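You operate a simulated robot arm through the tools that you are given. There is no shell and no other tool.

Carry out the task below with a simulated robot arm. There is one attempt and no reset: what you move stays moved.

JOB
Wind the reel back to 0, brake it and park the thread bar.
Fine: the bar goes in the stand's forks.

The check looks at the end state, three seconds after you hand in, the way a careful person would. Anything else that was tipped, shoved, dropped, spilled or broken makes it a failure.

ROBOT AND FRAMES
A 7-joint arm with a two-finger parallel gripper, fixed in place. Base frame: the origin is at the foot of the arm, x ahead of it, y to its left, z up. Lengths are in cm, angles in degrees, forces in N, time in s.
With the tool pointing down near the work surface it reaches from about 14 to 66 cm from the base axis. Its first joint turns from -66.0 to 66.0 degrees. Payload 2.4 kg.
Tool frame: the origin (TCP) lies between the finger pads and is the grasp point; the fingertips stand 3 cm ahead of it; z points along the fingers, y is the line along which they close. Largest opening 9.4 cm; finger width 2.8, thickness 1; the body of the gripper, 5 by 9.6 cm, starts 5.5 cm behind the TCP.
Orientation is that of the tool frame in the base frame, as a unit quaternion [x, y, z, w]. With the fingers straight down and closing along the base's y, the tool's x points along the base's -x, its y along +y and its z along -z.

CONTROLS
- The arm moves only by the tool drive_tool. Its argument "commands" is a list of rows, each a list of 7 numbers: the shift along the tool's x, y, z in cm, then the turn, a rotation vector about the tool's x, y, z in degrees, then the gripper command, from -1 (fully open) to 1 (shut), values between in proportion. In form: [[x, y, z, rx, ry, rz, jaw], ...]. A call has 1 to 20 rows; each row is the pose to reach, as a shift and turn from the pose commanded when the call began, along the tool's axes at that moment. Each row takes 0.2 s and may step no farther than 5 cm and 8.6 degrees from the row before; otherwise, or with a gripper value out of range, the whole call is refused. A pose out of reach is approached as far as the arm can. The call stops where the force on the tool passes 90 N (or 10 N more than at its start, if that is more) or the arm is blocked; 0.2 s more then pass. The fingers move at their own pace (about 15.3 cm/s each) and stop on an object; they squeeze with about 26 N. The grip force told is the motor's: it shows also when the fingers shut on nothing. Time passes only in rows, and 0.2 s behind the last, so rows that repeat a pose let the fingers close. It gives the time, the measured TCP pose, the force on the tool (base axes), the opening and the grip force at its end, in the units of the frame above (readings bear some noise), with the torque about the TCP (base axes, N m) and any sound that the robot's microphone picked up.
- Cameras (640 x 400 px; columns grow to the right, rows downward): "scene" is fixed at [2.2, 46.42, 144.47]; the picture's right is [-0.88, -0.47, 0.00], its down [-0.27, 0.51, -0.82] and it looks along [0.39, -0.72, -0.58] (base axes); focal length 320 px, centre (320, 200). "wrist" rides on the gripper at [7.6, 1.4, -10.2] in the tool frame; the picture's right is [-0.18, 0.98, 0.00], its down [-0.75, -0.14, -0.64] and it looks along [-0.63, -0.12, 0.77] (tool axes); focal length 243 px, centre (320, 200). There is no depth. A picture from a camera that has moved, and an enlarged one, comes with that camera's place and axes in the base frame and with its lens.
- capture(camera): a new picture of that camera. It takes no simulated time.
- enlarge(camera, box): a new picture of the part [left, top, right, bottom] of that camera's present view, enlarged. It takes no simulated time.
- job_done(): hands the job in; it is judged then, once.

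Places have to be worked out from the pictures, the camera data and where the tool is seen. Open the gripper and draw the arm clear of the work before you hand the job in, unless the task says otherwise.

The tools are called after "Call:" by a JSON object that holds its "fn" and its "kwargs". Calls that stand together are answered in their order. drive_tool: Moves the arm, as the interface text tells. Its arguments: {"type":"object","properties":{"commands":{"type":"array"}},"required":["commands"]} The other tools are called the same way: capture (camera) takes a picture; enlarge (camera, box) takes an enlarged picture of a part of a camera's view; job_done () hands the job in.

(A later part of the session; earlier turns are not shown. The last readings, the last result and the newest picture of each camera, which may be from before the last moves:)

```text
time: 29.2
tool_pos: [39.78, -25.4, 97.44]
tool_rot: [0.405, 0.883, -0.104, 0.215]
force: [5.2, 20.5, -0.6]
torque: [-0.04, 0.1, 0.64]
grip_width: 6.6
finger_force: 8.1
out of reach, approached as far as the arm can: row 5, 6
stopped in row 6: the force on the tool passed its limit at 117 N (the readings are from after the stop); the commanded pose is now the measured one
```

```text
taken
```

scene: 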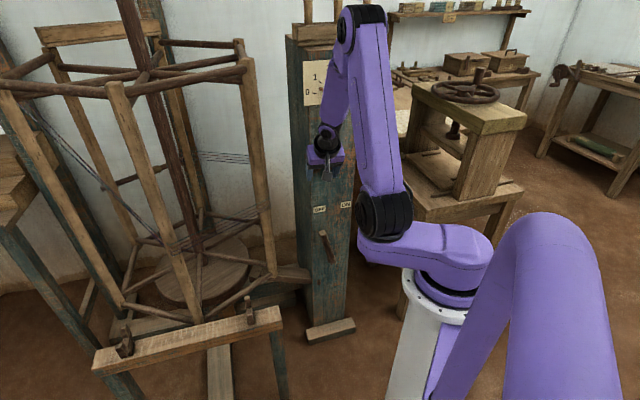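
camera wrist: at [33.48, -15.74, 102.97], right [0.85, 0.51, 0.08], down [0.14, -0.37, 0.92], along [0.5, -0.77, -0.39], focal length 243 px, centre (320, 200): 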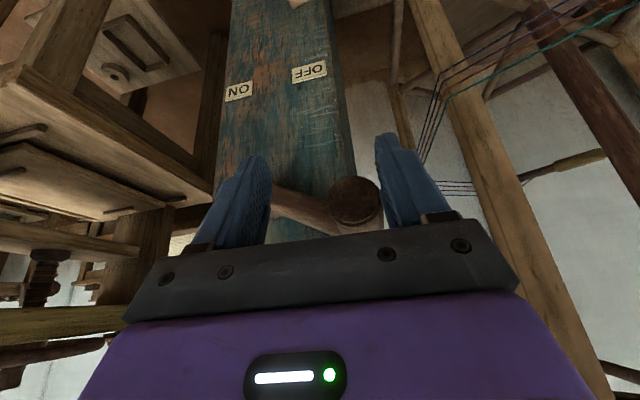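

The steeper turn ran into an arm limit and pressed a finger on the handle, but the reel and crank look undisturbed at about 150°. I'll open fully and lift off the handle, then find a better wrist orientation.

Call:
{"fn": "drive_tool", "kwargs": {"commands": [[0, 0.5, 0, 0, 0, 0, -0.6], [0, 1.0, 0, 0, 0, 0, -1], [0, 1.2, 0, 0, 0, 0, -1], [0, 1.2, -2, 0, 0, 0, -1], [0, 1.2, -4.5, 0, 0, 0, -1], [0, 1.2, -7, 0, 0, 0, -1], [0, 1.2, -9, 0, 0, 0, -1], [0, 1.2, -9, 0, 0, 0, -1]]}}

Call:
{"fn": "capture", "kwargs": {"camera": "wrist"}}

```text
time: 31.0
tool_pos: [37.8, -21.94, 105.51]
tool_rot: [0.412, 0.879, -0.106, 0.215]
force: [0.7, -0.3, 0.8]
torque: [0.01, 0.0, -0.01]
grip_width: 9.39
finger_force: 0.1
```

```text
taken
camera wrist: at [31.65, -12.11, 111.06], right [0.86, 0.5, 0.08], down [0.13, -0.37, 0.92], along [0.49, -0.78, -0.38], focal length 243 px, centre (320, 200)
```

wrist: 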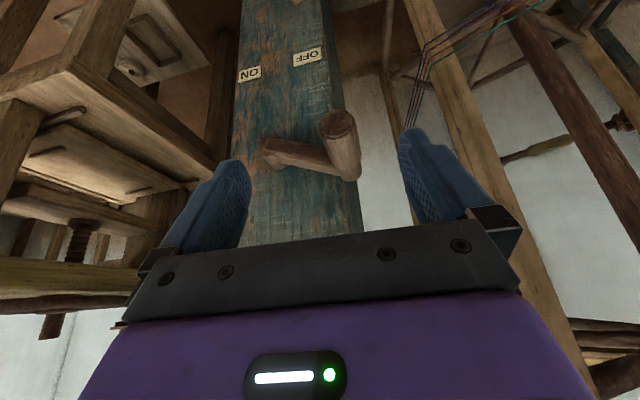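

I'm clear of the handle. Next I'll test heading -45° and tilt 20° directly above it, at z=105, to see whether the arm can hold that pose.

Call:
{"fn": "drive_tool", "kwargs": {"commands": [[-2, 0.4, 1.2, -0.9, 2.6, -1.6, -1], [-4, 0.85, 2.4, -1.8, 5.2, -3.2, -1], [-5.77, 1.27, 3.58, -2.65, 7.7, -4.69, -1], [-5.77, 1.27, 3.58, -2.65, 7.7, -4.69, -1]]}}

Call:
{"fn": "capture", "kwargs": {"camera": "wrist"}}

Call:
{"fn": "capture", "kwargs": {"camera": "scene"}}

```text
time: 32.0
tool_pos: [43.25, -26.26, 105.08]
tool_rot: [0.377, 0.91, -0.066, 0.16]
force: [0.5, -0.3, 0.2]
torque: [-0.01, -0.02, 0.0]
grip_width: 9.4
finger_force: 0.1
```

```text
taken
camera wrist: at [36.6, -17.77, 112.02], right [0.82, 0.57, 0.06], down [0.25, -0.44, 0.86], along [0.52, -0.69, -0.5], focal length 243 px, centre (320, 200)
```

wrist: 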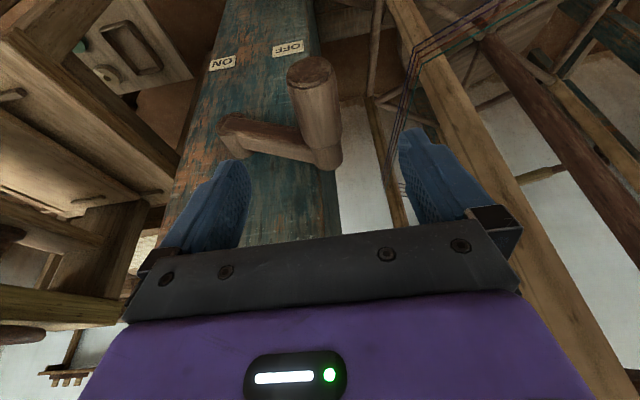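

```text
taken
```

scene: 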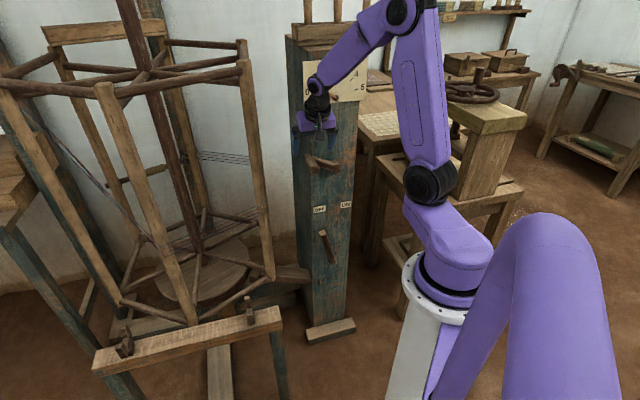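

That pose is reached exactly, with the elbow well unfolded. I'll lower straight down 7.4 cm so the handle sits between the fingers.

Call:
{"fn": "drive_tool", "kwargs": {"commands": [[0.7, -0.1, 1.9, 0, 0, 0, -1], [1.4, -0.1, 3.8, 0, 0, 0, -1], [2.0, -0.1, 5.5, 0, 0, 0, -1], [2.53, -0.1, 6.95, 0, 0, 0, -1], [2.53, -0.1, 6.95, 0, 0, 0, -1]]}}

Call:
{"fn": "capture", "kwargs": {"camera": "wrist"}}

```text
time: 33.2
tool_pos: [43.19, -26.21, 97.52]
tool_rot: [0.376, 0.91, -0.067, 0.161]
force: [-0.6, -0.2, 0.4]
torque: [0.03, -0.03, 0.0]
grip_width: 9.39
finger_force: 0.1
```

```text
taken
camera wrist: at [36.57, -17.84, 104.61], right [0.82, 0.57, 0.06], down [0.25, -0.44, 0.86], along [0.52, -0.69, -0.5], focal length 243 px, centre (320, 200)
```

wrist: 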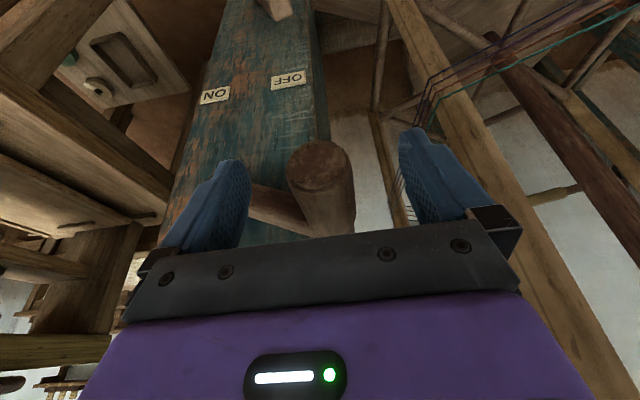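

The handle is centred between the fingers at u≈9.5, z≈97.6. A refit of the circle gives the hub at (0.45, 93.15) and R≈10. I'll grip and carry the crank down the left side to about 226°.

Call:
{"fn": "drive_tool", "kwargs": {"commands": [[0, 0, 0, 0, 0, 0, 1], [0, 0, 0, 0, 0, 0, 1], [0, 0, 0, 0, 0, 0, 1], [0.1, 0.14, 0.28, 0, 0, 0, 1], [0.32, 0.4, 0.89, 0, 0, 0, 1], [0.61, 0.66, 1.67, 0, 0, 0, 1], [0.9, 0.85, 2.47, 0, 0, 0, 1], [1.2, 0.97, 3.29, 0, 0, 0, 1], [1.49, 1.0, 4.11, 0, 0, 0, 1], [1.79, 0.97, 4.93, 0, 0, 0, 1], [2.09, 0.85, 5.73, 0, 0, 0, 1], [2.38, 0.66, 6.54, 0, 0, 0, 1], [2.66, 0.4, 7.32, 0, 0, 0, 1], [2.94, 0.07, 8.07, 0, 0, 0, 1], [3.2, -0.34, 8.81, 0, 0, 0, 1], [3.45, -0.8, 9.49, 0, 0, 0, 1], [3.69, -1.34, 10.15, 0, 0, 0, 1], [3.87, -1.8, 10.63, 0, 0, 0, 1], [3.95, -2.05, 10.87, 0, 0, 0, 1]]}}

Call:
{"fn": "capture", "kwargs": {"camera": "wrist"}}

Call:
{"fn": "capture", "kwargs": {"camera": "scene"}}

```text
time: 37.2
tool_pos: [41.7, -27.86, 85.96]
tool_rot: [0.376, 0.91, -0.067, 0.159]
force: [7.6, 5.2, -18.6]
torque: [-0.05, -0.09, 0.17]
grip_width: 3.64
finger_force: 44.8
```

```text
taken
camera wrist: at [35.11, -19.31, 92.98], right [0.82, 0.57, 0.06], down [0.25, -0.44, 0.86], along [0.52, -0.69, -0.51], focal length 243 px, centre (320, 200)
```

wrist: 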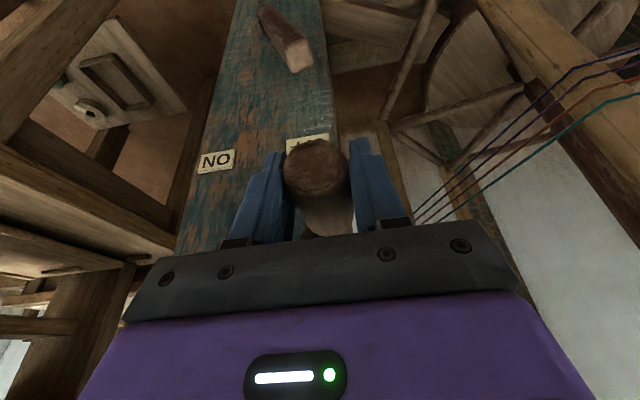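

```text
taken
```

scene: 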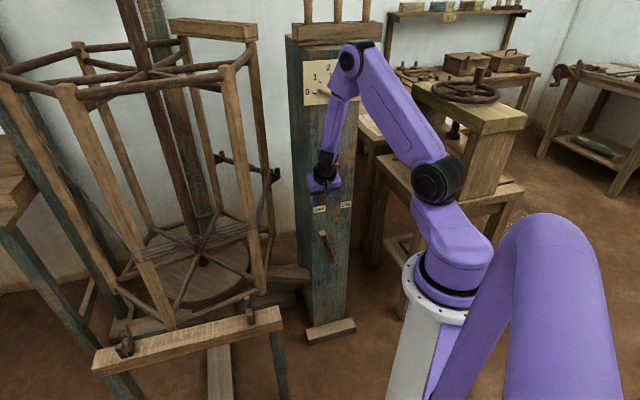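

The crank is at about 226° with small forces, and the bar is coming round on the reel well clear of the arm. I'll carry on through the bottom to about 316°.

Call:
{"fn": "drive_tool", "kwargs": {"commands": [[0.08, -0.26, 0.23, 0, 0, 0, 1], [0.24, -0.79, 0.65, 0, 0, 0, 1], [0.41, -1.5, 1.12, 0, 0, 0, 1], [0.56, -2.25, 1.54, 0, 0, 0, 1], [0.69, -3.04, 1.89, 0, 0, 0, 1], [0.79, -3.86, 2.18, 0, 0, 0, 1], [0.87, -4.7, 2.4, 0, 0, 0, 1], [0.93, -5.56, 2.55, 0, 0, 0, 1], [0.95, -6.42, 2.62, 0, 0, 0, 1], [0.96, -7.3, 2.63, 0, 0, 0, 1], [0.93, -8.17, 2.57, 0, 0, 0, 1], [0.89, -9.03, 2.43, 0, 0, 0, 1], [0.81, -9.87, 2.23, 0, 0, 0, 1], [0.71, -10.69, 1.96, 0, 0, 0, 1], [0.59, -11.49, 1.62, 0, 0, 0, 1], [0.44, -12.25, 1.21, 0, 0, 0, 1], [0.27, -12.97, 0.74, 0, 0, 0, 1], [0.12, -13.51, 0.33, 0, 0, 0, 1], [0, -13.89, 0, 0, 0, 0, 1], [-0.09, -14.14, -0.24, 0, 0, 0, 1]]}}

Call:
{"fn": "capture", "kwargs": {"camera": "wrist"}}

Call:
{"fn": "capture", "kwargs": {"camera": "scene"}}

Call:
{"fn": "enlarge", "kwargs": {"camera": "scene", "box": [280, 20, 400, 120]}}

```text
time: 41.4
tool_pos: [31.89, -37.66, 86.3]
tool_rot: [0.376, 0.91, -0.066, 0.161]
force: [3.8, 17.9, 19.1]
torque: [0.17, 0.09, -0.1]
grip_width: 3.67
finger_force: 44.8
```

```text
taken
camera wrist: at [25.2, -29.22, 93.36], right [0.82, 0.57, 0.06], down [0.25, -0.44, 0.86], along [0.52, -0.69, -0.5], focal length 243 px, centre (320, 200)
```

wrist: 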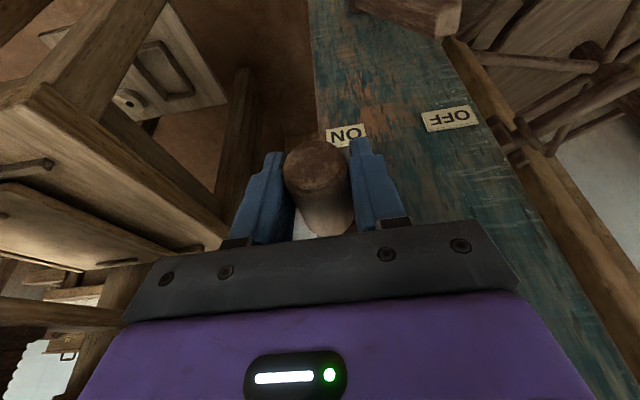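

```text
taken
```

scene: 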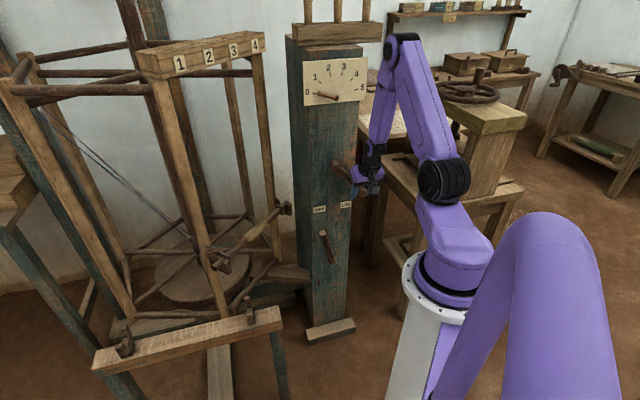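

```text
4.00 times, centred on (340, 70) of scene
camera zoom: at [2.2, 46.49, 144.44], right [-0.88, -0.47, 0.0], down [-0.27, 0.51, -0.82], along [0.39, -0.72, -0.58], focal length 1280 px, centre (240, 720)
```

zoom: 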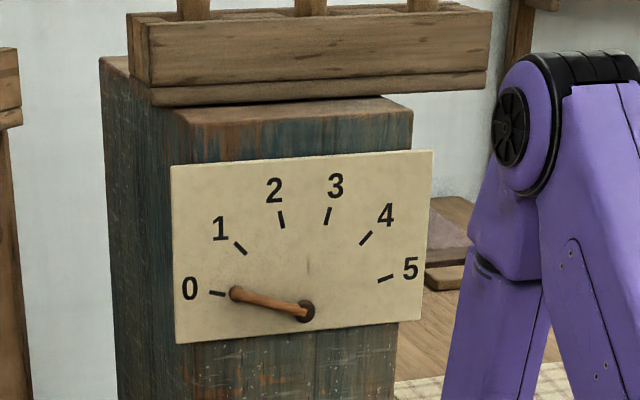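

The pointer is close to 0, so I need a precise reading before the last bit. I'll enlarge the dial strongly, and the reel as well.

Call:
{"fn": "enlarge", "kwargs": {"camera": "scene", "box": [300, 55, 372, 100]}}

Call:
{"fn": "enlarge", "kwargs": {"camera": "scene", "box": [300, 80, 348, 110]}}

Call:
{"fn": "enlarge", "kwargs": {"camera": "scene", "box": [80, 180, 320, 380]}}

```text
8.89 times, centred on (336, 78) of scene
camera zoom: at [2.2, 46.49, 144.44], right [-0.88, -0.47, 0.0], down [-0.27, 0.51, -0.82], along [0.39, -0.72, -0.58], focal length 2845 px, centre (178, 1289)
```

zoom: 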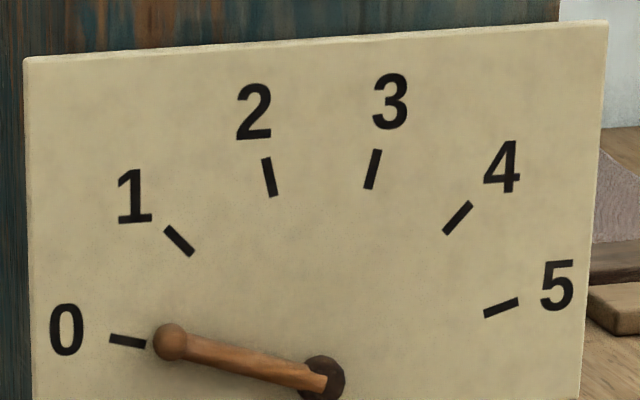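

```text
13.33 times, centred on (324, 95) of scene
camera zoom: at [2.2, 46.49, 144.44], right [-0.88, -0.47, 0.0], down [-0.27, 0.51, -0.82], along [0.39, -0.72, -0.58], focal length 4268 px, centre (267, 1600)
```

zoom: 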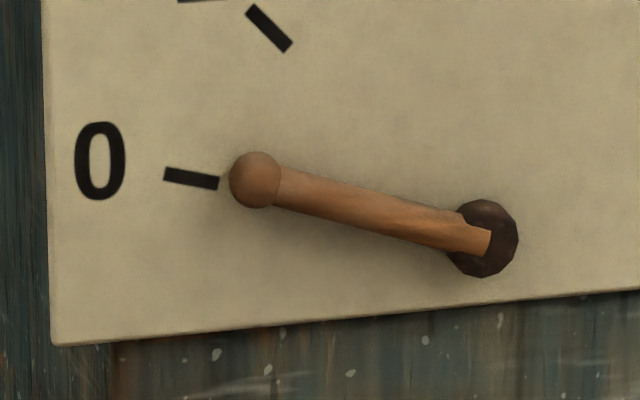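

```text
2.00 times, centred on (200, 280) of scene
camera zoom: at [2.2, 46.49, 144.44], right [-0.88, -0.47, 0.0], down [-0.27, 0.51, -0.82], along [0.39, -0.72, -0.58], focal length 640 px, centre (560, 40)
```

zoom: 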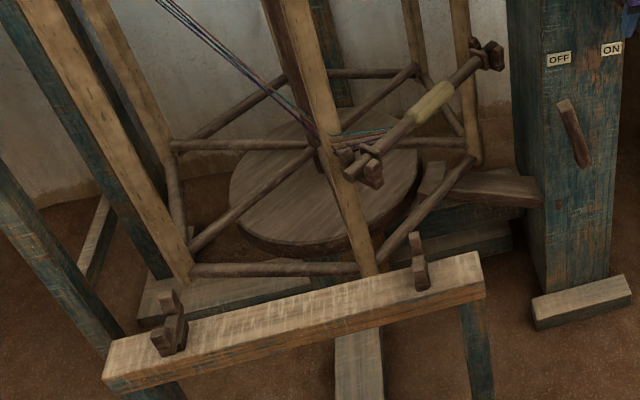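

Allowing for the tilted pointer's parallax, the dial reads about 0.12, which matches 316° of crank turned from exactly 1. I'll go on to about 353° and check again.

Call:
{"fn": "drive_tool", "kwargs": {"commands": [[-0.09, -0.24, -0.24, 0, 0, 0, 1], [-0.27, -0.69, -0.74, 0, 0, 0, 1], [-0.51, -1.19, -1.41, 0, 0, 0, 1], [-0.77, -1.64, -2.12, 0, 0, 0, 1], [-1.04, -2.01, -2.86, 0, 0, 0, 1], [-1.32, -2.32, -3.63, 0, 0, 0, 1], [-1.61, -2.55, -4.42, 0, 0, 0, 1], [-1.84, -2.68, -5.06, 0, 0, 0, 1], [-1.96, -2.73, -5.39, 0, 0, 0, 1], [-1.96, -2.73, -5.39, 0, 0, 0, 1], [-1.96, -2.73, -5.39, 0, 0, 0, 1]]}}

Call:
{"fn": "enlarge", "kwargs": {"camera": "scene", "box": [300, 80, 348, 110]}}

Call:
{"fn": "enlarge", "kwargs": {"camera": "scene", "box": [80, 180, 320, 380]}}

Call:
{"fn": "capture", "kwargs": {"camera": "wrist"}}

```text
time: 43.8
tool_pos: [29.82, -39.48, 91.99]
tool_rot: [0.376, 0.91, -0.066, 0.161]
force: [4.1, 17.6, 1.0]
torque: [-0.28, -0.36, -0.11]
grip_width: 3.67
finger_force: 45.0
out of reach, approached as far as the arm can: row 9
```

```text
13.33 times, centred on (324, 95) of scene
camera zoom: at [2.21, 46.47, 144.45], right [-0.88, -0.47, 0.0], down [-0.27, 0.51, -0.82], along [0.39, -0.72, -0.58], focal length 4268 px, centre (267, 1600)
```

zoom: 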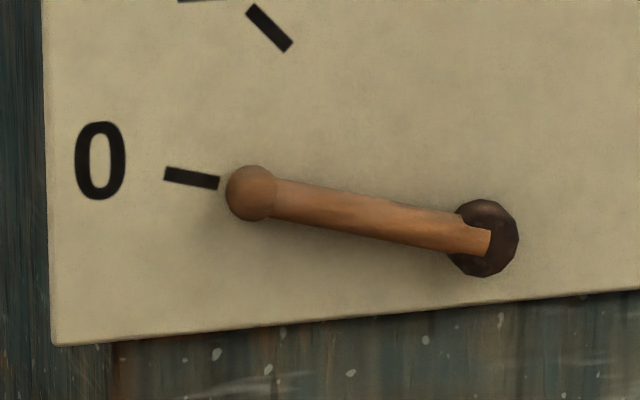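

```text
2.00 times, centred on (200, 280) of scene
camera zoom: at [2.21, 46.47, 144.45], right [-0.88, -0.47, 0.0], down [-0.27, 0.51, -0.82], along [0.39, -0.72, -0.58], focal length 640 px, centre (560, 40)
```

zoom: 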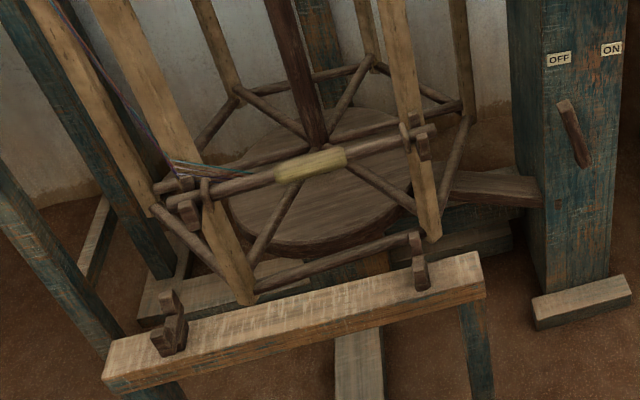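

```text
taken
camera wrist: at [23.29, -31.14, 99.03], right [0.82, 0.57, 0.06], down [0.24, -0.44, 0.86], along [0.52, -0.69, -0.5], focal length 243 px, centre (320, 200)
```

wrist: 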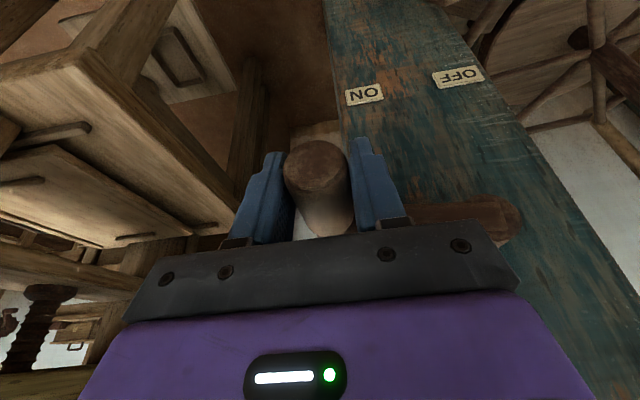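

The reel is nearly back to its starting place, with about 7° of crank left and the bar still slightly rotated. I'll finish that last step gently.

Call:
{"fn": "drive_tool", "kwargs": {"commands": [[-0.14, -0.03, -0.38, 0, 0, 0, 1], [-0.28, -0.06, -0.77, 0, 0, 0, 1], [-0.42, -0.08, -1.15, 0, 0, 0, 1], [-0.42, -0.08, -1.15, 0, 0, 0, 1], [-0.42, -0.08, -1.15, 0, 0, 0, 1]]}}

Call:
{"fn": "enlarge", "kwargs": {"camera": "scene", "box": [300, 80, 348, 110]}}

Call:
{"fn": "enlarge", "kwargs": {"camera": "scene", "box": [105, 210, 265, 310]}}

Call:
{"fn": "capture", "kwargs": {"camera": "scene"}}

```text
time: 45.0
tool_pos: [29.8, -39.74, 93.18]
tool_rot: [0.376, 0.91, -0.065, 0.161]
force: [6.9, 16.0, -0.9]
torque: [-0.04, -0.12, -0.25]
grip_width: 3.64
finger_force: 45.4
```

```text
13.33 times, centred on (324, 95) of scene
camera zoom: at [2.22, 46.46, 144.45], right [-0.88, -0.47, 0.0], down [-0.27, 0.51, -0.82], along [0.39, -0.72, -0.58], focal length 4268 px, centre (267, 1600)
```

zoom: 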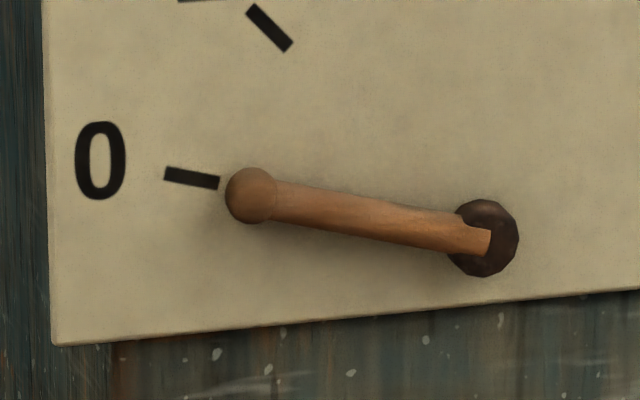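

```text
4.00 times, centred on (185, 260) of scene
camera zoom: at [2.22, 46.46, 144.45], right [-0.88, -0.47, 0.0], down [-0.27, 0.51, -0.82], along [0.39, -0.72, -0.58], focal length 1280 px, centre (860, -40)
```

zoom: 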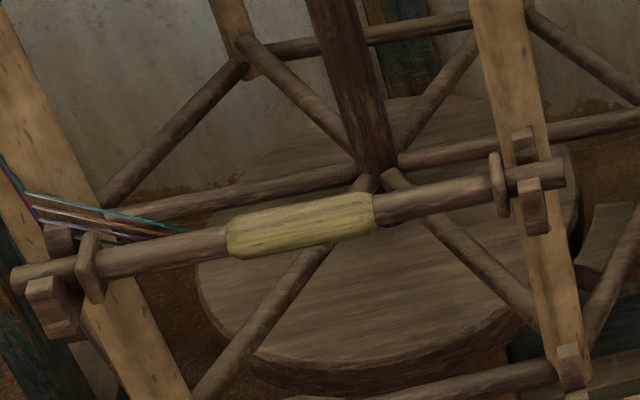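

```text
taken
```

scene: 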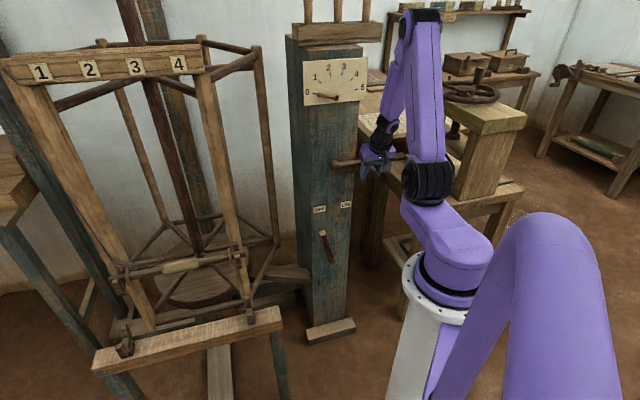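

The bar and uprights are back exactly where they were at the start, and the pointer is on 0 with the thread wrap unwound. I'll open and withdraw up off the handle, then recheck.

Call:
{"fn": "drive_tool", "kwargs": {"commands": [[0, 0, 0, 0, 0, 0, 0.1], [0, 0, 0, 0, 0, 0, -0.4], [0, 0, 0, 0, 0, 0, -1], [0, 0, 0, 0, 0, 0, -1], [0, 0, -2, 0, 0, 0, -1], [0, 0, -4.5, 0, 0, 0, -1], [0, 0, -7, 0, 0, 0, -1], [0, 0, -9, 0, 0, 0, -1], [0, 0, -9, 0, 0, 0, -1]]}}

Call:
{"fn": "enlarge", "kwargs": {"camera": "scene", "box": [300, 80, 348, 110]}}

Call:
{"fn": "enlarge", "kwargs": {"camera": "scene", "box": [105, 210, 265, 310]}}

Call:
{"fn": "capture", "kwargs": {"camera": "wrist"}}

```text
time: 47.0
tool_pos: [27.57, -37.58, 101.54]
tool_rot: [0.376, 0.91, -0.066, 0.16]
force: [0.6, -0.5, 0.3]
torque: [-0.01, -0.01, 0.01]
grip_width: 9.38
finger_force: 0.0
```

```text
13.33 times, centred on (324, 95) of scene
camera zoom: at [2.2, 46.42, 144.47], right [-0.88, -0.47, 0.0], down [-0.27, 0.51, -0.82], along [0.39, -0.72, -0.58], focal length 4268 px, centre (267, 1600)
```

zoom: 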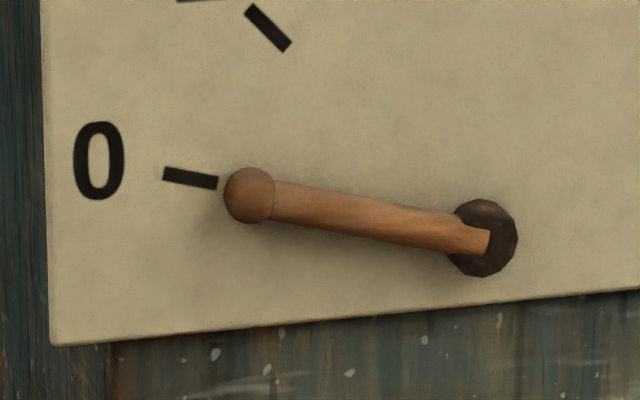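

```text
4.00 times, centred on (185, 260) of scene
camera zoom: at [2.2, 46.42, 144.47], right [-0.88, -0.47, 0.0], down [-0.27, 0.51, -0.82], along [0.39, -0.72, -0.58], focal length 1280 px, centre (860, -40)
```

zoom: 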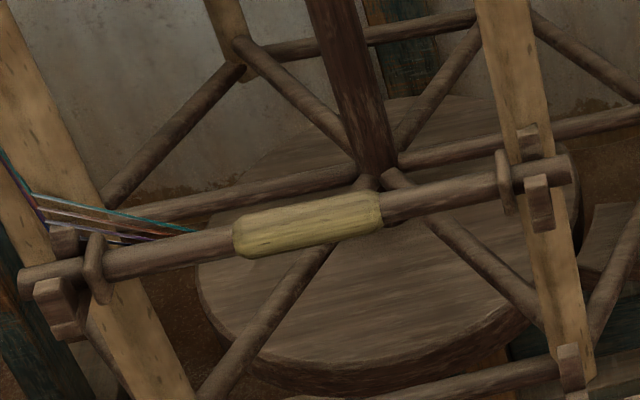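

```text
taken
camera wrist: at [21.01, -29.07, 108.73], right [0.82, 0.57, 0.06], down [0.25, -0.44, 0.86], along [0.52, -0.69, -0.5], focal length 243 px, centre (320, 200)
```

wrist: 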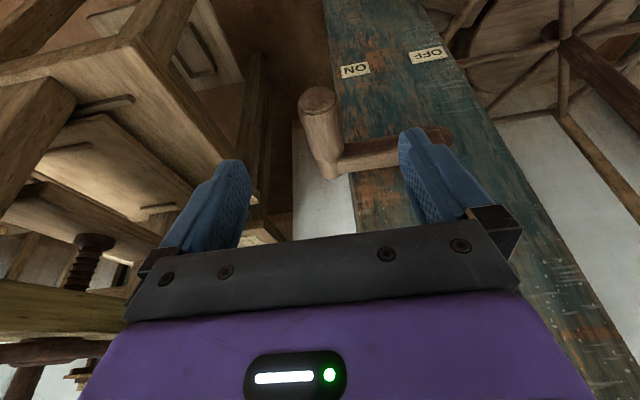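

Released cleanly: the crank stays put, the pointer is on 0, and the bar is within about 1° of its starting place. I'll move left above the lever and tilt to 40°, ready to put the brake on.

Call:
{"fn": "drive_tool", "kwargs": {"commands": [[0, 3, 0, 0, -4, 0, -1], [0, 6, 0, 0, -8, 0, -1], [0, 9, 0, 0, -12, 0, -1], [0, 12, 0, 0, -16, 0, -1], [0, 15, 0, 0, -20, 0, -1], [0, 15, 0, 0, -20, 0, -1]]}}

Call:
{"fn": "capture", "kwargs": {"camera": "wrist"}}

Call:
{"fn": "capture", "kwargs": {"camera": "scene"}}

```text
time: 48.4
tool_pos: [38.14, -26.93, 101.67]
tool_rot: [0.358, 0.869, -0.13, 0.316]
force: [0.1, 1.2, -0.9]
torque: [-0.01, 0.0, -0.01]
grip_width: 9.41
finger_force: 0.0
```

```text
taken
camera wrist: at [30.31, -17.18, 104.63], right [0.79, 0.6, 0.12], down [0.02, -0.22, 0.98], along [0.61, -0.77, -0.18], focal length 243 px, centre (320, 200)
```

wrist: 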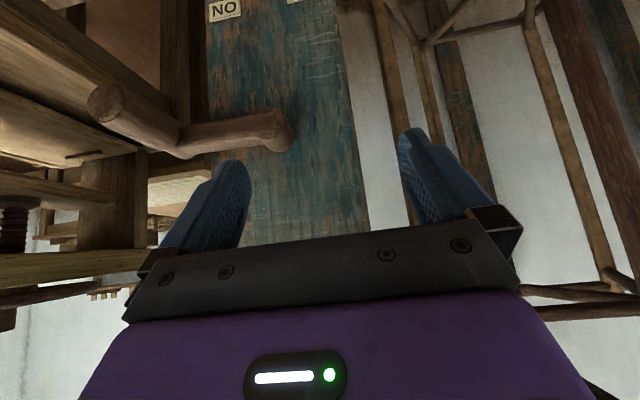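

```text
taken
```

scene: 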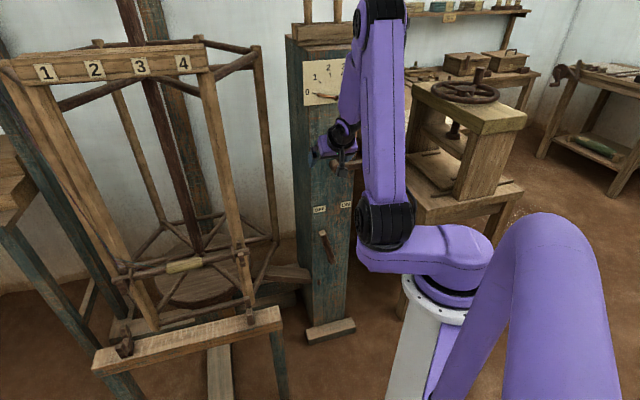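

The reel may have crept a little, so I'll compare again before continuing.

Call:
{"fn": "enlarge", "kwargs": {"camera": "scene", "box": [105, 210, 265, 310]}}

Call:
{"fn": "enlarge", "kwargs": {"camera": "scene", "box": [300, 80, 348, 110]}}

Call:
{"fn": "enlarge", "kwargs": {"camera": "scene", "box": [280, 130, 400, 280]}}

```text
4.00 times, centred on (185, 260) of scene
camera zoom: at [2.2, 46.42, 144.47], right [-0.88, -0.47, 0.0], down [-0.27, 0.51, -0.82], along [0.39, -0.72, -0.58], focal length 1280 px, centre (860, -40)
```

zoom: 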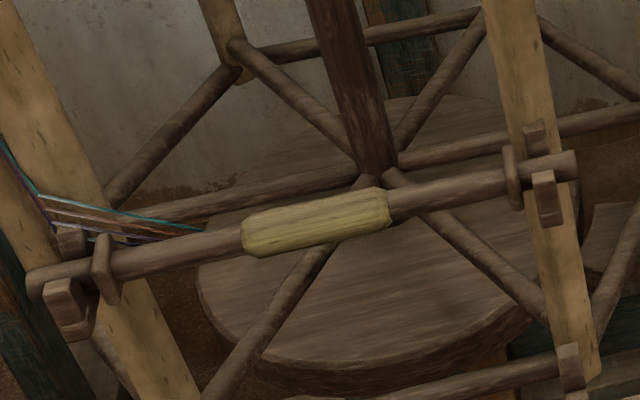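

```text
13.33 times, centred on (324, 95) of scene
camera zoom: at [2.2, 46.42, 144.47], right [-0.88, -0.47, 0.0], down [-0.27, 0.51, -0.82], along [0.39, -0.72, -0.58], focal length 4268 px, centre (267, 1600)
```

zoom: 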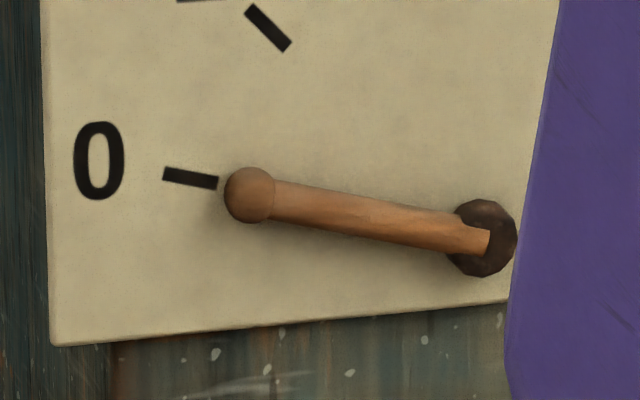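

```text
2.67 times, centred on (340, 205) of scene
camera zoom: at [2.2, 46.42, 144.47], right [-0.88, -0.47, 0.0], down [-0.27, 0.51, -0.82], along [0.39, -0.72, -0.58], focal length 854 px, centre (267, 187)
```

zoom: 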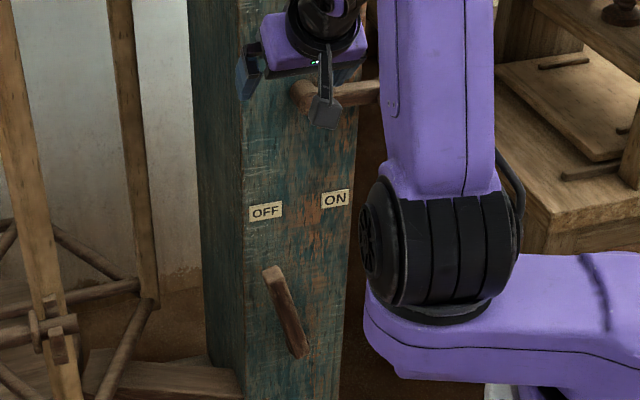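

The reel creeps back about 1°/s with the brake off, so I'll apply the brake promptly. I'm descending now with the fingers 7 cm apart to straddle the lever.

Call:
{"fn": "drive_tool", "kwargs": {"commands": [[2.04, -0.11, 3.51, 0, 0, 0, -0.5], [4.09, -0.22, 7.02, 0, 0, 0, -0.5], [6.13, -0.33, 10.53, 0, 0, 0, -0.5], [8.18, -0.44, 14.04, 0, 0, 0, -0.5], [10.22, -0.56, 17.56, 0, 0, 0, -0.5], [12.27, -0.67, 21.07, 0, 0, 0, -0.5], [14.31, -0.78, 24.58, 0, 0, 0, -0.5], [16.36, -0.9, 28.09, 0, 0, 0, -0.5], [18.4, -1.0, 31.6, 0, 0, 0, -0.5]]}}

Call:
{"fn": "capture", "kwargs": {"camera": "wrist"}}

Call:
{"fn": "enlarge", "kwargs": {"camera": "scene", "box": [280, 130, 440, 280]}}

```text
time: 50.4
tool_pos: [41.92, -32.19, 65.55]
tool_rot: [0.359, 0.868, -0.131, 0.317]
force: [0.6, 0.1, -0.3]
torque: [0.02, -0.02, 0.0]
grip_width: 7.03
finger_force: 0.1
```

```text
taken
camera wrist: at [34.18, -22.51, 68.52], right [0.79, 0.6, 0.12], down [0.02, -0.22, 0.98], along [0.61, -0.77, -0.18], focal length 243 px, centre (320, 200)
```

wrist: 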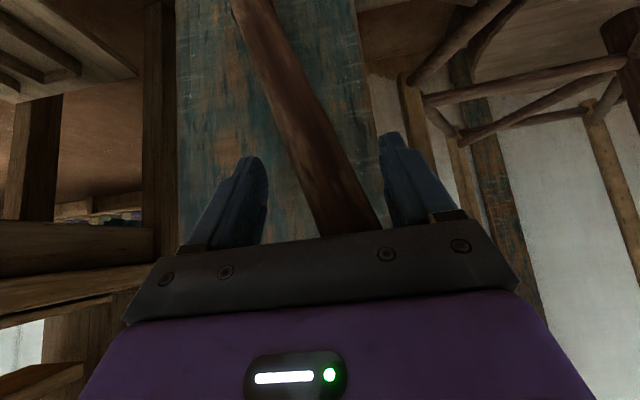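

```text
2.67 times, centred on (360, 205) of scene
camera zoom: at [2.2, 46.42, 144.47], right [-0.88, -0.47, 0.0], down [-0.27, 0.51, -0.82], along [0.39, -0.72, -0.58], focal length 854 px, centre (213, 187)
```

zoom: 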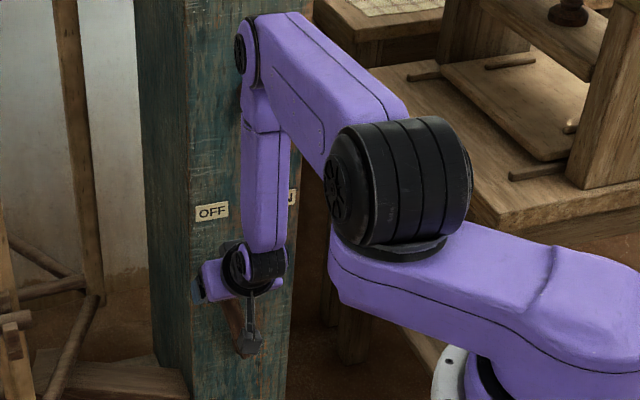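

The lever is caged, but my estimate puts the elbow about 10 cm off the post face at z≈103, so sweeping fully right in this cage could bring the forearm near the crank handle. Instead I'll hop to the lever's left side and push with closed fingers, so the arm stays further left.

Call:
{"fn": "drive_tool", "kwargs": {"commands": [[-1.6, 0, -3.85, 0, 0, 0, -0.5], [-3.2, 0, -7.7, 0, 0, 0, -0.5], [-3.2, 4.5, -7.7, 0, 0, 0, 1], [-1.9, 4.6, -4.2, 0, 0, 0, 1], [-0.64, 4.6, -0.77, 0, 0, 0, 1]]}}

Call:
{"fn": "capture", "kwargs": {"camera": "wrist"}}

Call:
{"fn": "capture", "kwargs": {"camera": "scene"}}

```text
time: 51.6
tool_pos: [45.24, -28.63, 66.42]
tool_rot: [0.359, 0.868, -0.131, 0.316]
force: [-0.4, 0.2, 0.4]
torque: [0.03, 0.01, 0.0]
grip_width: 0.0
finger_force: 25.9
```

```text
taken
camera wrist: at [37.33, -18.97, 69.54], right [0.79, 0.6, 0.12], down [0.02, -0.22, 0.98], along [0.61, -0.77, -0.18], focal length 243 px, centre (320, 200)
```

wrist: 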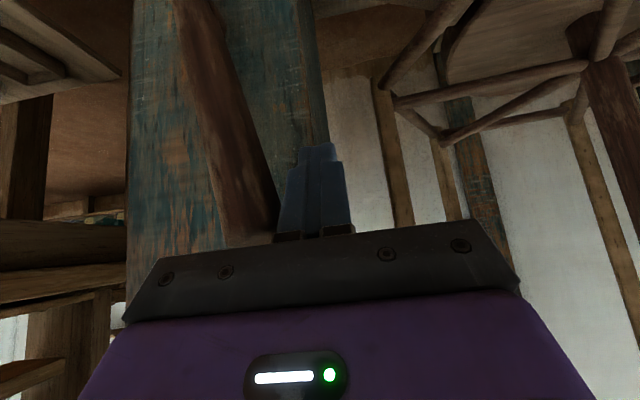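

```text
taken
```

scene: 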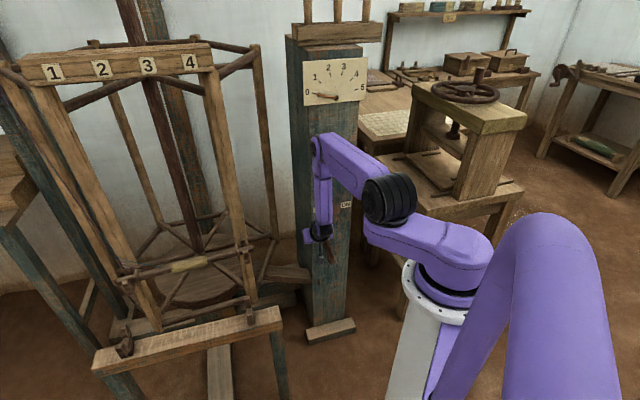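

Closed fingers are to the left of the lever and clear of everything. I'll push toward ON.

Call:
{"fn": "drive_tool", "kwargs": {"commands": [[0, -1.2, 0, 0, 0, 0, 1], [0, -2.4, 0, 0, 0, 0, 1], [0, -3.6, 0, 0, 0, 0, 1], [0, -4.8, 0, 0, 0, 0, 1], [0, -6.0, 0, 0, 0, 0, 1], [0, -7.2, 0, 0, 0, 0, 1], [0, -8.2, 0, 0, 0, 0, 1], [0, -9.0, 0, 0, 0, 0, 1], [0, -9.8, 0, 0, 0, 0, 1]]}}

Call:
{"fn": "capture", "kwargs": {"camera": "wrist"}}

Call:
{"fn": "capture", "kwargs": {"camera": "scene"}}

```text
time: 53.6
tool_pos: [38.12, -35.74, 66.74]
tool_rot: [0.359, 0.868, -0.131, 0.317]
force: [0.5, -0.1, 1.2]
torque: [-0.01, 0.03, 0.02]
grip_width: 0.01
finger_force: 26.5
```

```text
taken
camera wrist: at [30.39, -26.01, 69.62], right [0.79, 0.6, 0.12], down [0.02, -0.22, 0.98], along [0.61, -0.77, -0.18], focal length 243 px, centre (320, 200)
```

wrist: 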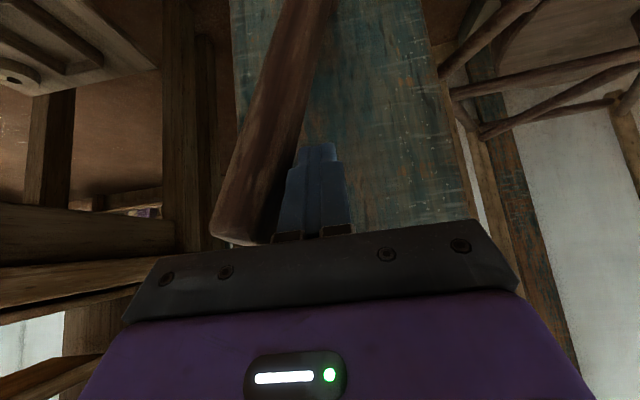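

```text
taken
```

scene: 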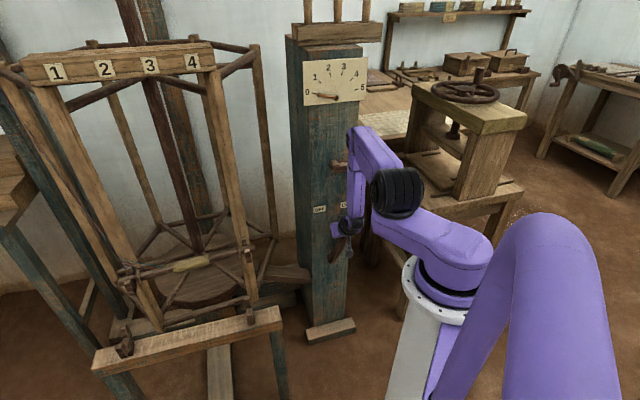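

The lever is now well over toward ON with no reaction force yet. I'll push a little further in small steps to reach the stop.

Call:
{"fn": "drive_tool", "kwargs": {"commands": [[0, -0.4, 0, 0, 0, 0, 1], [0, -0.8, 0, 0, 0, 0, 1], [0, -1.2, 0, 0, 0, 0, 1], [0, -1.5, 0, 0, 0, 0, 1], [0, -1.8, 0, 0, 0, 0, 1]]}}

Call:
{"fn": "enlarge", "kwargs": {"camera": "scene", "box": [280, 130, 440, 280]}}

Call:
{"fn": "capture", "kwargs": {"camera": "wrist"}}

```text
time: 54.8
tool_pos: [37.87, -36.14, 66.67]
tool_rot: [0.344, 0.874, -0.125, 0.32]
force: [33.4, 33.9, 8.1]
torque: [0.8, -0.96, 0.35]
grip_width: 0.02
finger_force: 26.1
```

```text
2.67 times, centred on (360, 205) of scene
camera zoom: at [2.25, 46.49, 144.44], right [-0.88, -0.47, 0.0], down [-0.27, 0.51, -0.82], along [0.39, -0.72, -0.58], focal length 854 px, centre (213, 187)
```

zoom: 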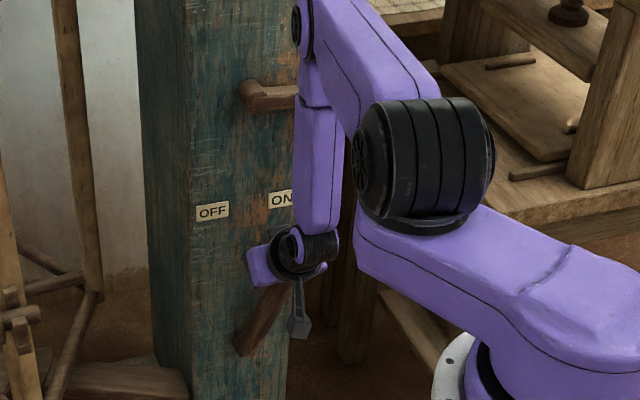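

```text
taken
camera wrist: at [29.68, -26.71, 69.61], right [0.77, 0.62, 0.12], down [0.02, -0.22, 0.98], along [0.63, -0.75, -0.18], focal length 243 px, centre (320, 200)
```

wrist: 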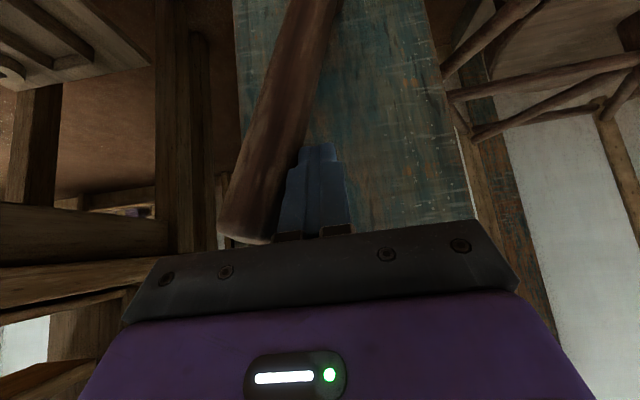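

48 N of reaction means the lever is hard against the ON stop. I'll back off sideways and rise away to the left, then check whether the reel is still.

Call:
{"fn": "drive_tool", "kwargs": {"commands": [[0, 1.2, 0, 0, 0, 0, 1], [0, 3.0, 0, 0, 0, 0, 1], [0, 6.0, 0, 0, 0, 0, 1], [0, 8.5, 0, 0, 0, 0, 1], [-2.04, 8.5, -3.5, 0, 0, 0, 1], [-4.1, 8.5, -7.0, 0, 0, 0, 1], [-6.1, 8.5, -10.5, 0, 0, 0, 1]]}}

Call:
{"fn": "capture", "kwargs": {"camera": "scene"}}

Call:
{"fn": "enlarge", "kwargs": {"camera": "scene", "box": [105, 210, 265, 310]}}

Call:
{"fn": "enlarge", "kwargs": {"camera": "scene", "box": [300, 80, 348, 110]}}

Call:
{"fn": "enlarge", "kwargs": {"camera": "scene", "box": [280, 130, 440, 280]}}

```text
time: 56.4
tool_pos: [41.32, -29.48, 78.68]
tool_rot: [0.359, 0.869, -0.13, 0.316]
force: [0.0, -0.6, 0.6]
torque: [0.01, -0.04, -0.03]
grip_width: 0.0
finger_force: 26.4
```

```text
taken
```

scene: 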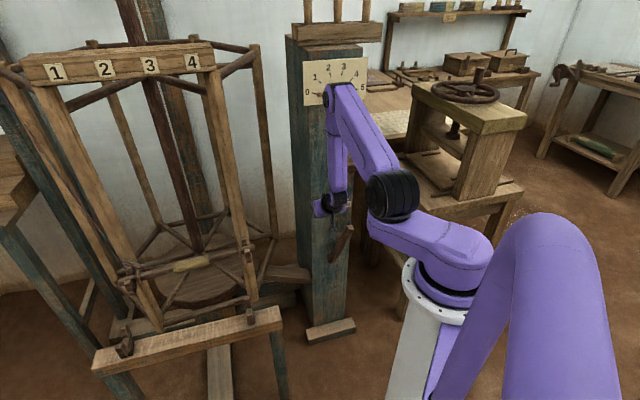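

```text
4.00 times, centred on (185, 260) of scene
camera zoom: at [2.2, 46.42, 144.47], right [-0.88, -0.47, 0.0], down [-0.27, 0.51, -0.82], along [0.39, -0.72, -0.58], focal length 1280 px, centre (860, -40)
```

zoom: 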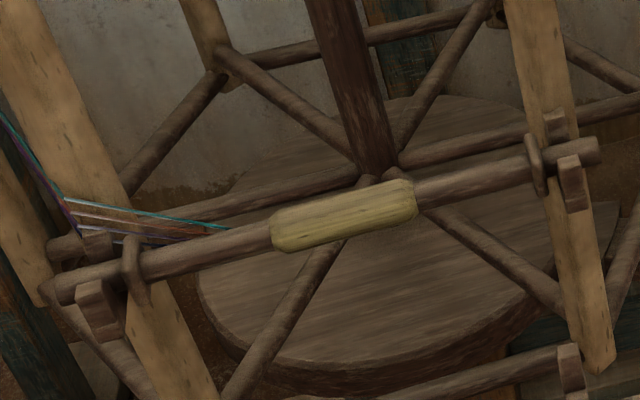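

```text
13.33 times, centred on (324, 95) of scene
camera zoom: at [2.2, 46.42, 144.47], right [-0.88, -0.47, 0.0], down [-0.27, 0.51, -0.82], along [0.39, -0.72, -0.58], focal length 4268 px, centre (267, 1600)
```

zoom: 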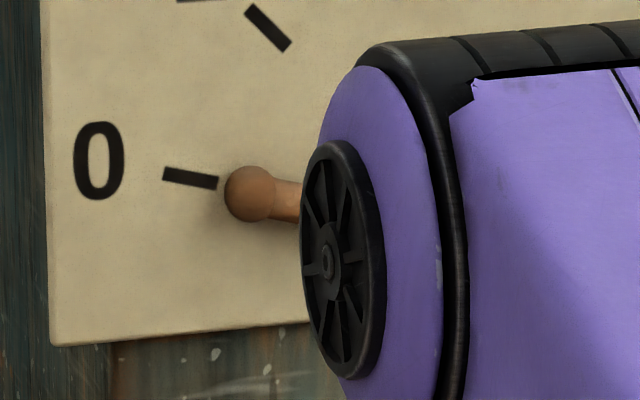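

```text
2.67 times, centred on (360, 205) of scene
camera zoom: at [2.2, 46.42, 144.47], right [-0.88, -0.47, 0.0], down [-0.27, 0.51, -0.82], along [0.39, -0.72, -0.58], focal length 854 px, centre (213, 187)
```

zoom: 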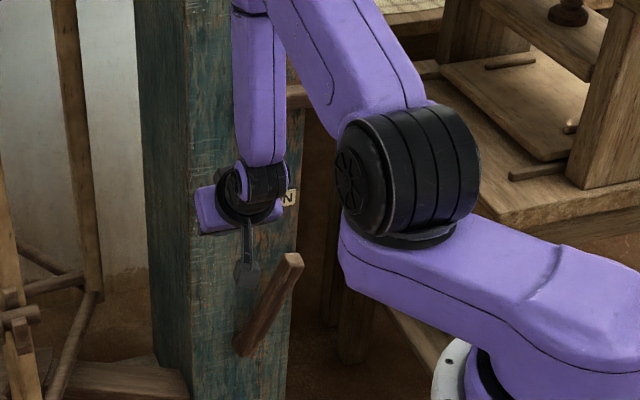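

The brake lever is ON and the pointer is at 0; the reel crept only about 5°, roughly 0.015 of a unit. Next is the bar: I'll rise away from the post and bring the tool upright.

Call:
{"fn": "drive_tool", "kwargs": {"commands": [[-1.6, 0, -4.0, 0, 6, 0, 1], [-3.3, 0, -8.1, 0, 12, 0, 1], [-5.0, 0, -12.2, 0, 18, 0, 0], [-6.6, 0, -16.2, 0, 24, 0, -1], [-8.3, 0, -20.3, 0, 32, 0, -1], [-9.95, 0, -24.3, 0, 40, 0, -1], [-9.95, 0, -24.3, 0, 40, 0, -1]]}}

Call:
{"fn": "enlarge", "kwargs": {"camera": "scene", "box": [105, 210, 265, 310]}}

Call:
{"fn": "capture", "kwargs": {"camera": "scene"}}

```text
time: 58.0
tool_pos: [35.62, -23.84, 103.7]
tool_rot: [0.382, 0.924, -0.001, 0.0]
force: [0.1, 0.6, -0.4]
torque: [0.03, 0.01, -0.01]
grip_width: 9.4
finger_force: 0.1
```

```text
4.00 times, centred on (185, 260) of scene
camera zoom: at [2.2, 46.42, 144.47], right [-0.88, -0.47, 0.0], down [-0.27, 0.51, -0.82], along [0.39, -0.72, -0.58], focal length 1280 px, centre (860, -40)
```

zoom: 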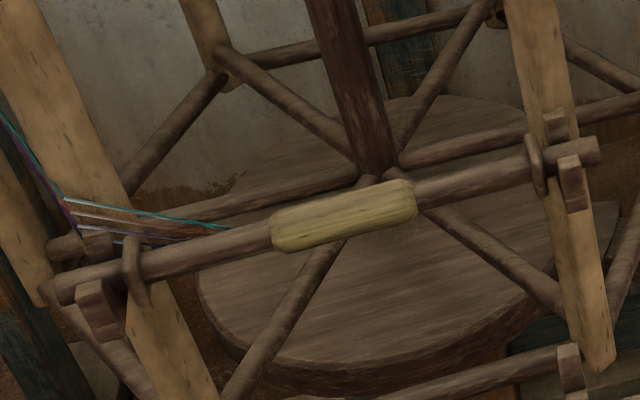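

```text
taken
```

scene: 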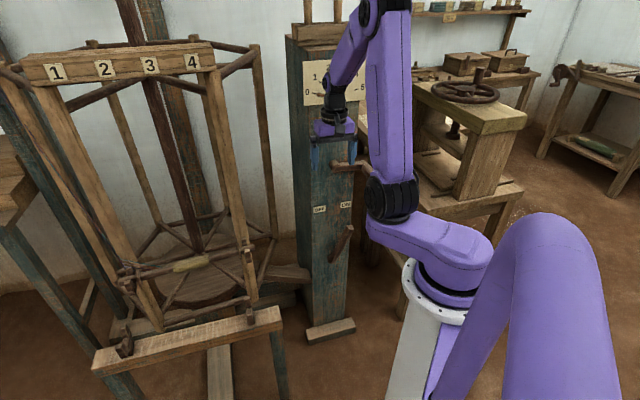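

The reel hasn't moved since the brake went on. I'll swing over to the bar side, turning the wrist so the fingers will close across the bar.

Call:
{"fn": "drive_tool", "kwargs": {"commands": [[2.02, 1.37, -0.5, 0, 0, -7.17, -1], [4.05, 2.73, -1, 0, 0, -14.33, -1], [6.07, 4.1, -1.5, 0, 0, -21.5, -1], [8.1, 5.47, -2, 0, 0, -28.67, -1], [10.1, 6.83, -2.5, 0, 0, -35.8, -1], [12.15, 8.2, -3, 0, 0, -43, -1], [14.2, 9.57, -3.5, 0, 0, -50.2, -1], [16.2, 10.9, -4, 0, 0, -57.3, -1], [18.2, 12.3, -4.5, 0, 0, -64.5, -1], [20.25, 13.7, -5, 0, 0, -71.7, -1], [22.3, 15.0, -5.5, 0, 0, -78.8, -1], [24.3, 16.4, -6, 0, 0, -86, -1], [24.3, 16.4, -6, 0, 0, -86, -1]]}}

Call:
{"fn": "capture", "kwargs": {"camera": "wrist"}}

Call:
{"fn": "capture", "kwargs": {"camera": "scene"}}

```text
time: 60.8
tool_pos: [30.09, 4.9, 109.69]
tool_rot: [-0.352, 0.936, 0.001, 0.0]
force: [0.3, 0.0, -0.1]
torque: [-0.01, 0.02, -0.03]
grip_width: 9.37
finger_force: 0.1
```

```text
taken
camera wrist: at [23.44, 0.85, 119.9], right [-0.51, 0.86, 0.0], down [0.66, 0.39, 0.64], along [0.55, 0.33, -0.77], focal length 243 px, centre (320, 200)
```

wrist: 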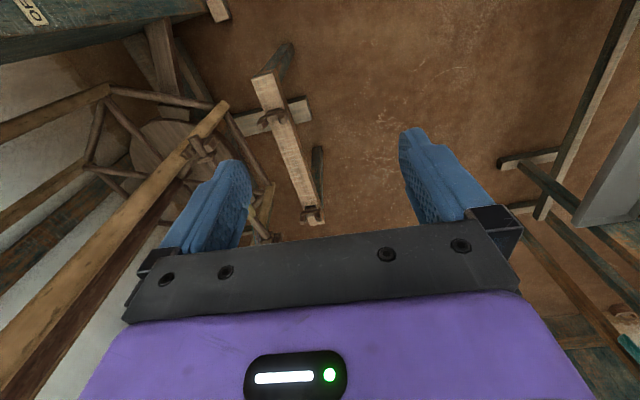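

```text
taken
```

scene: 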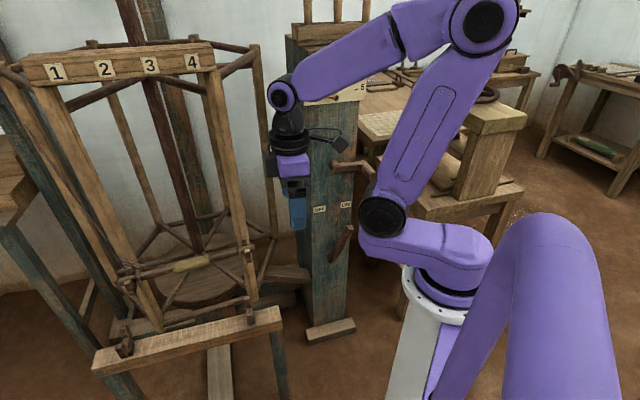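

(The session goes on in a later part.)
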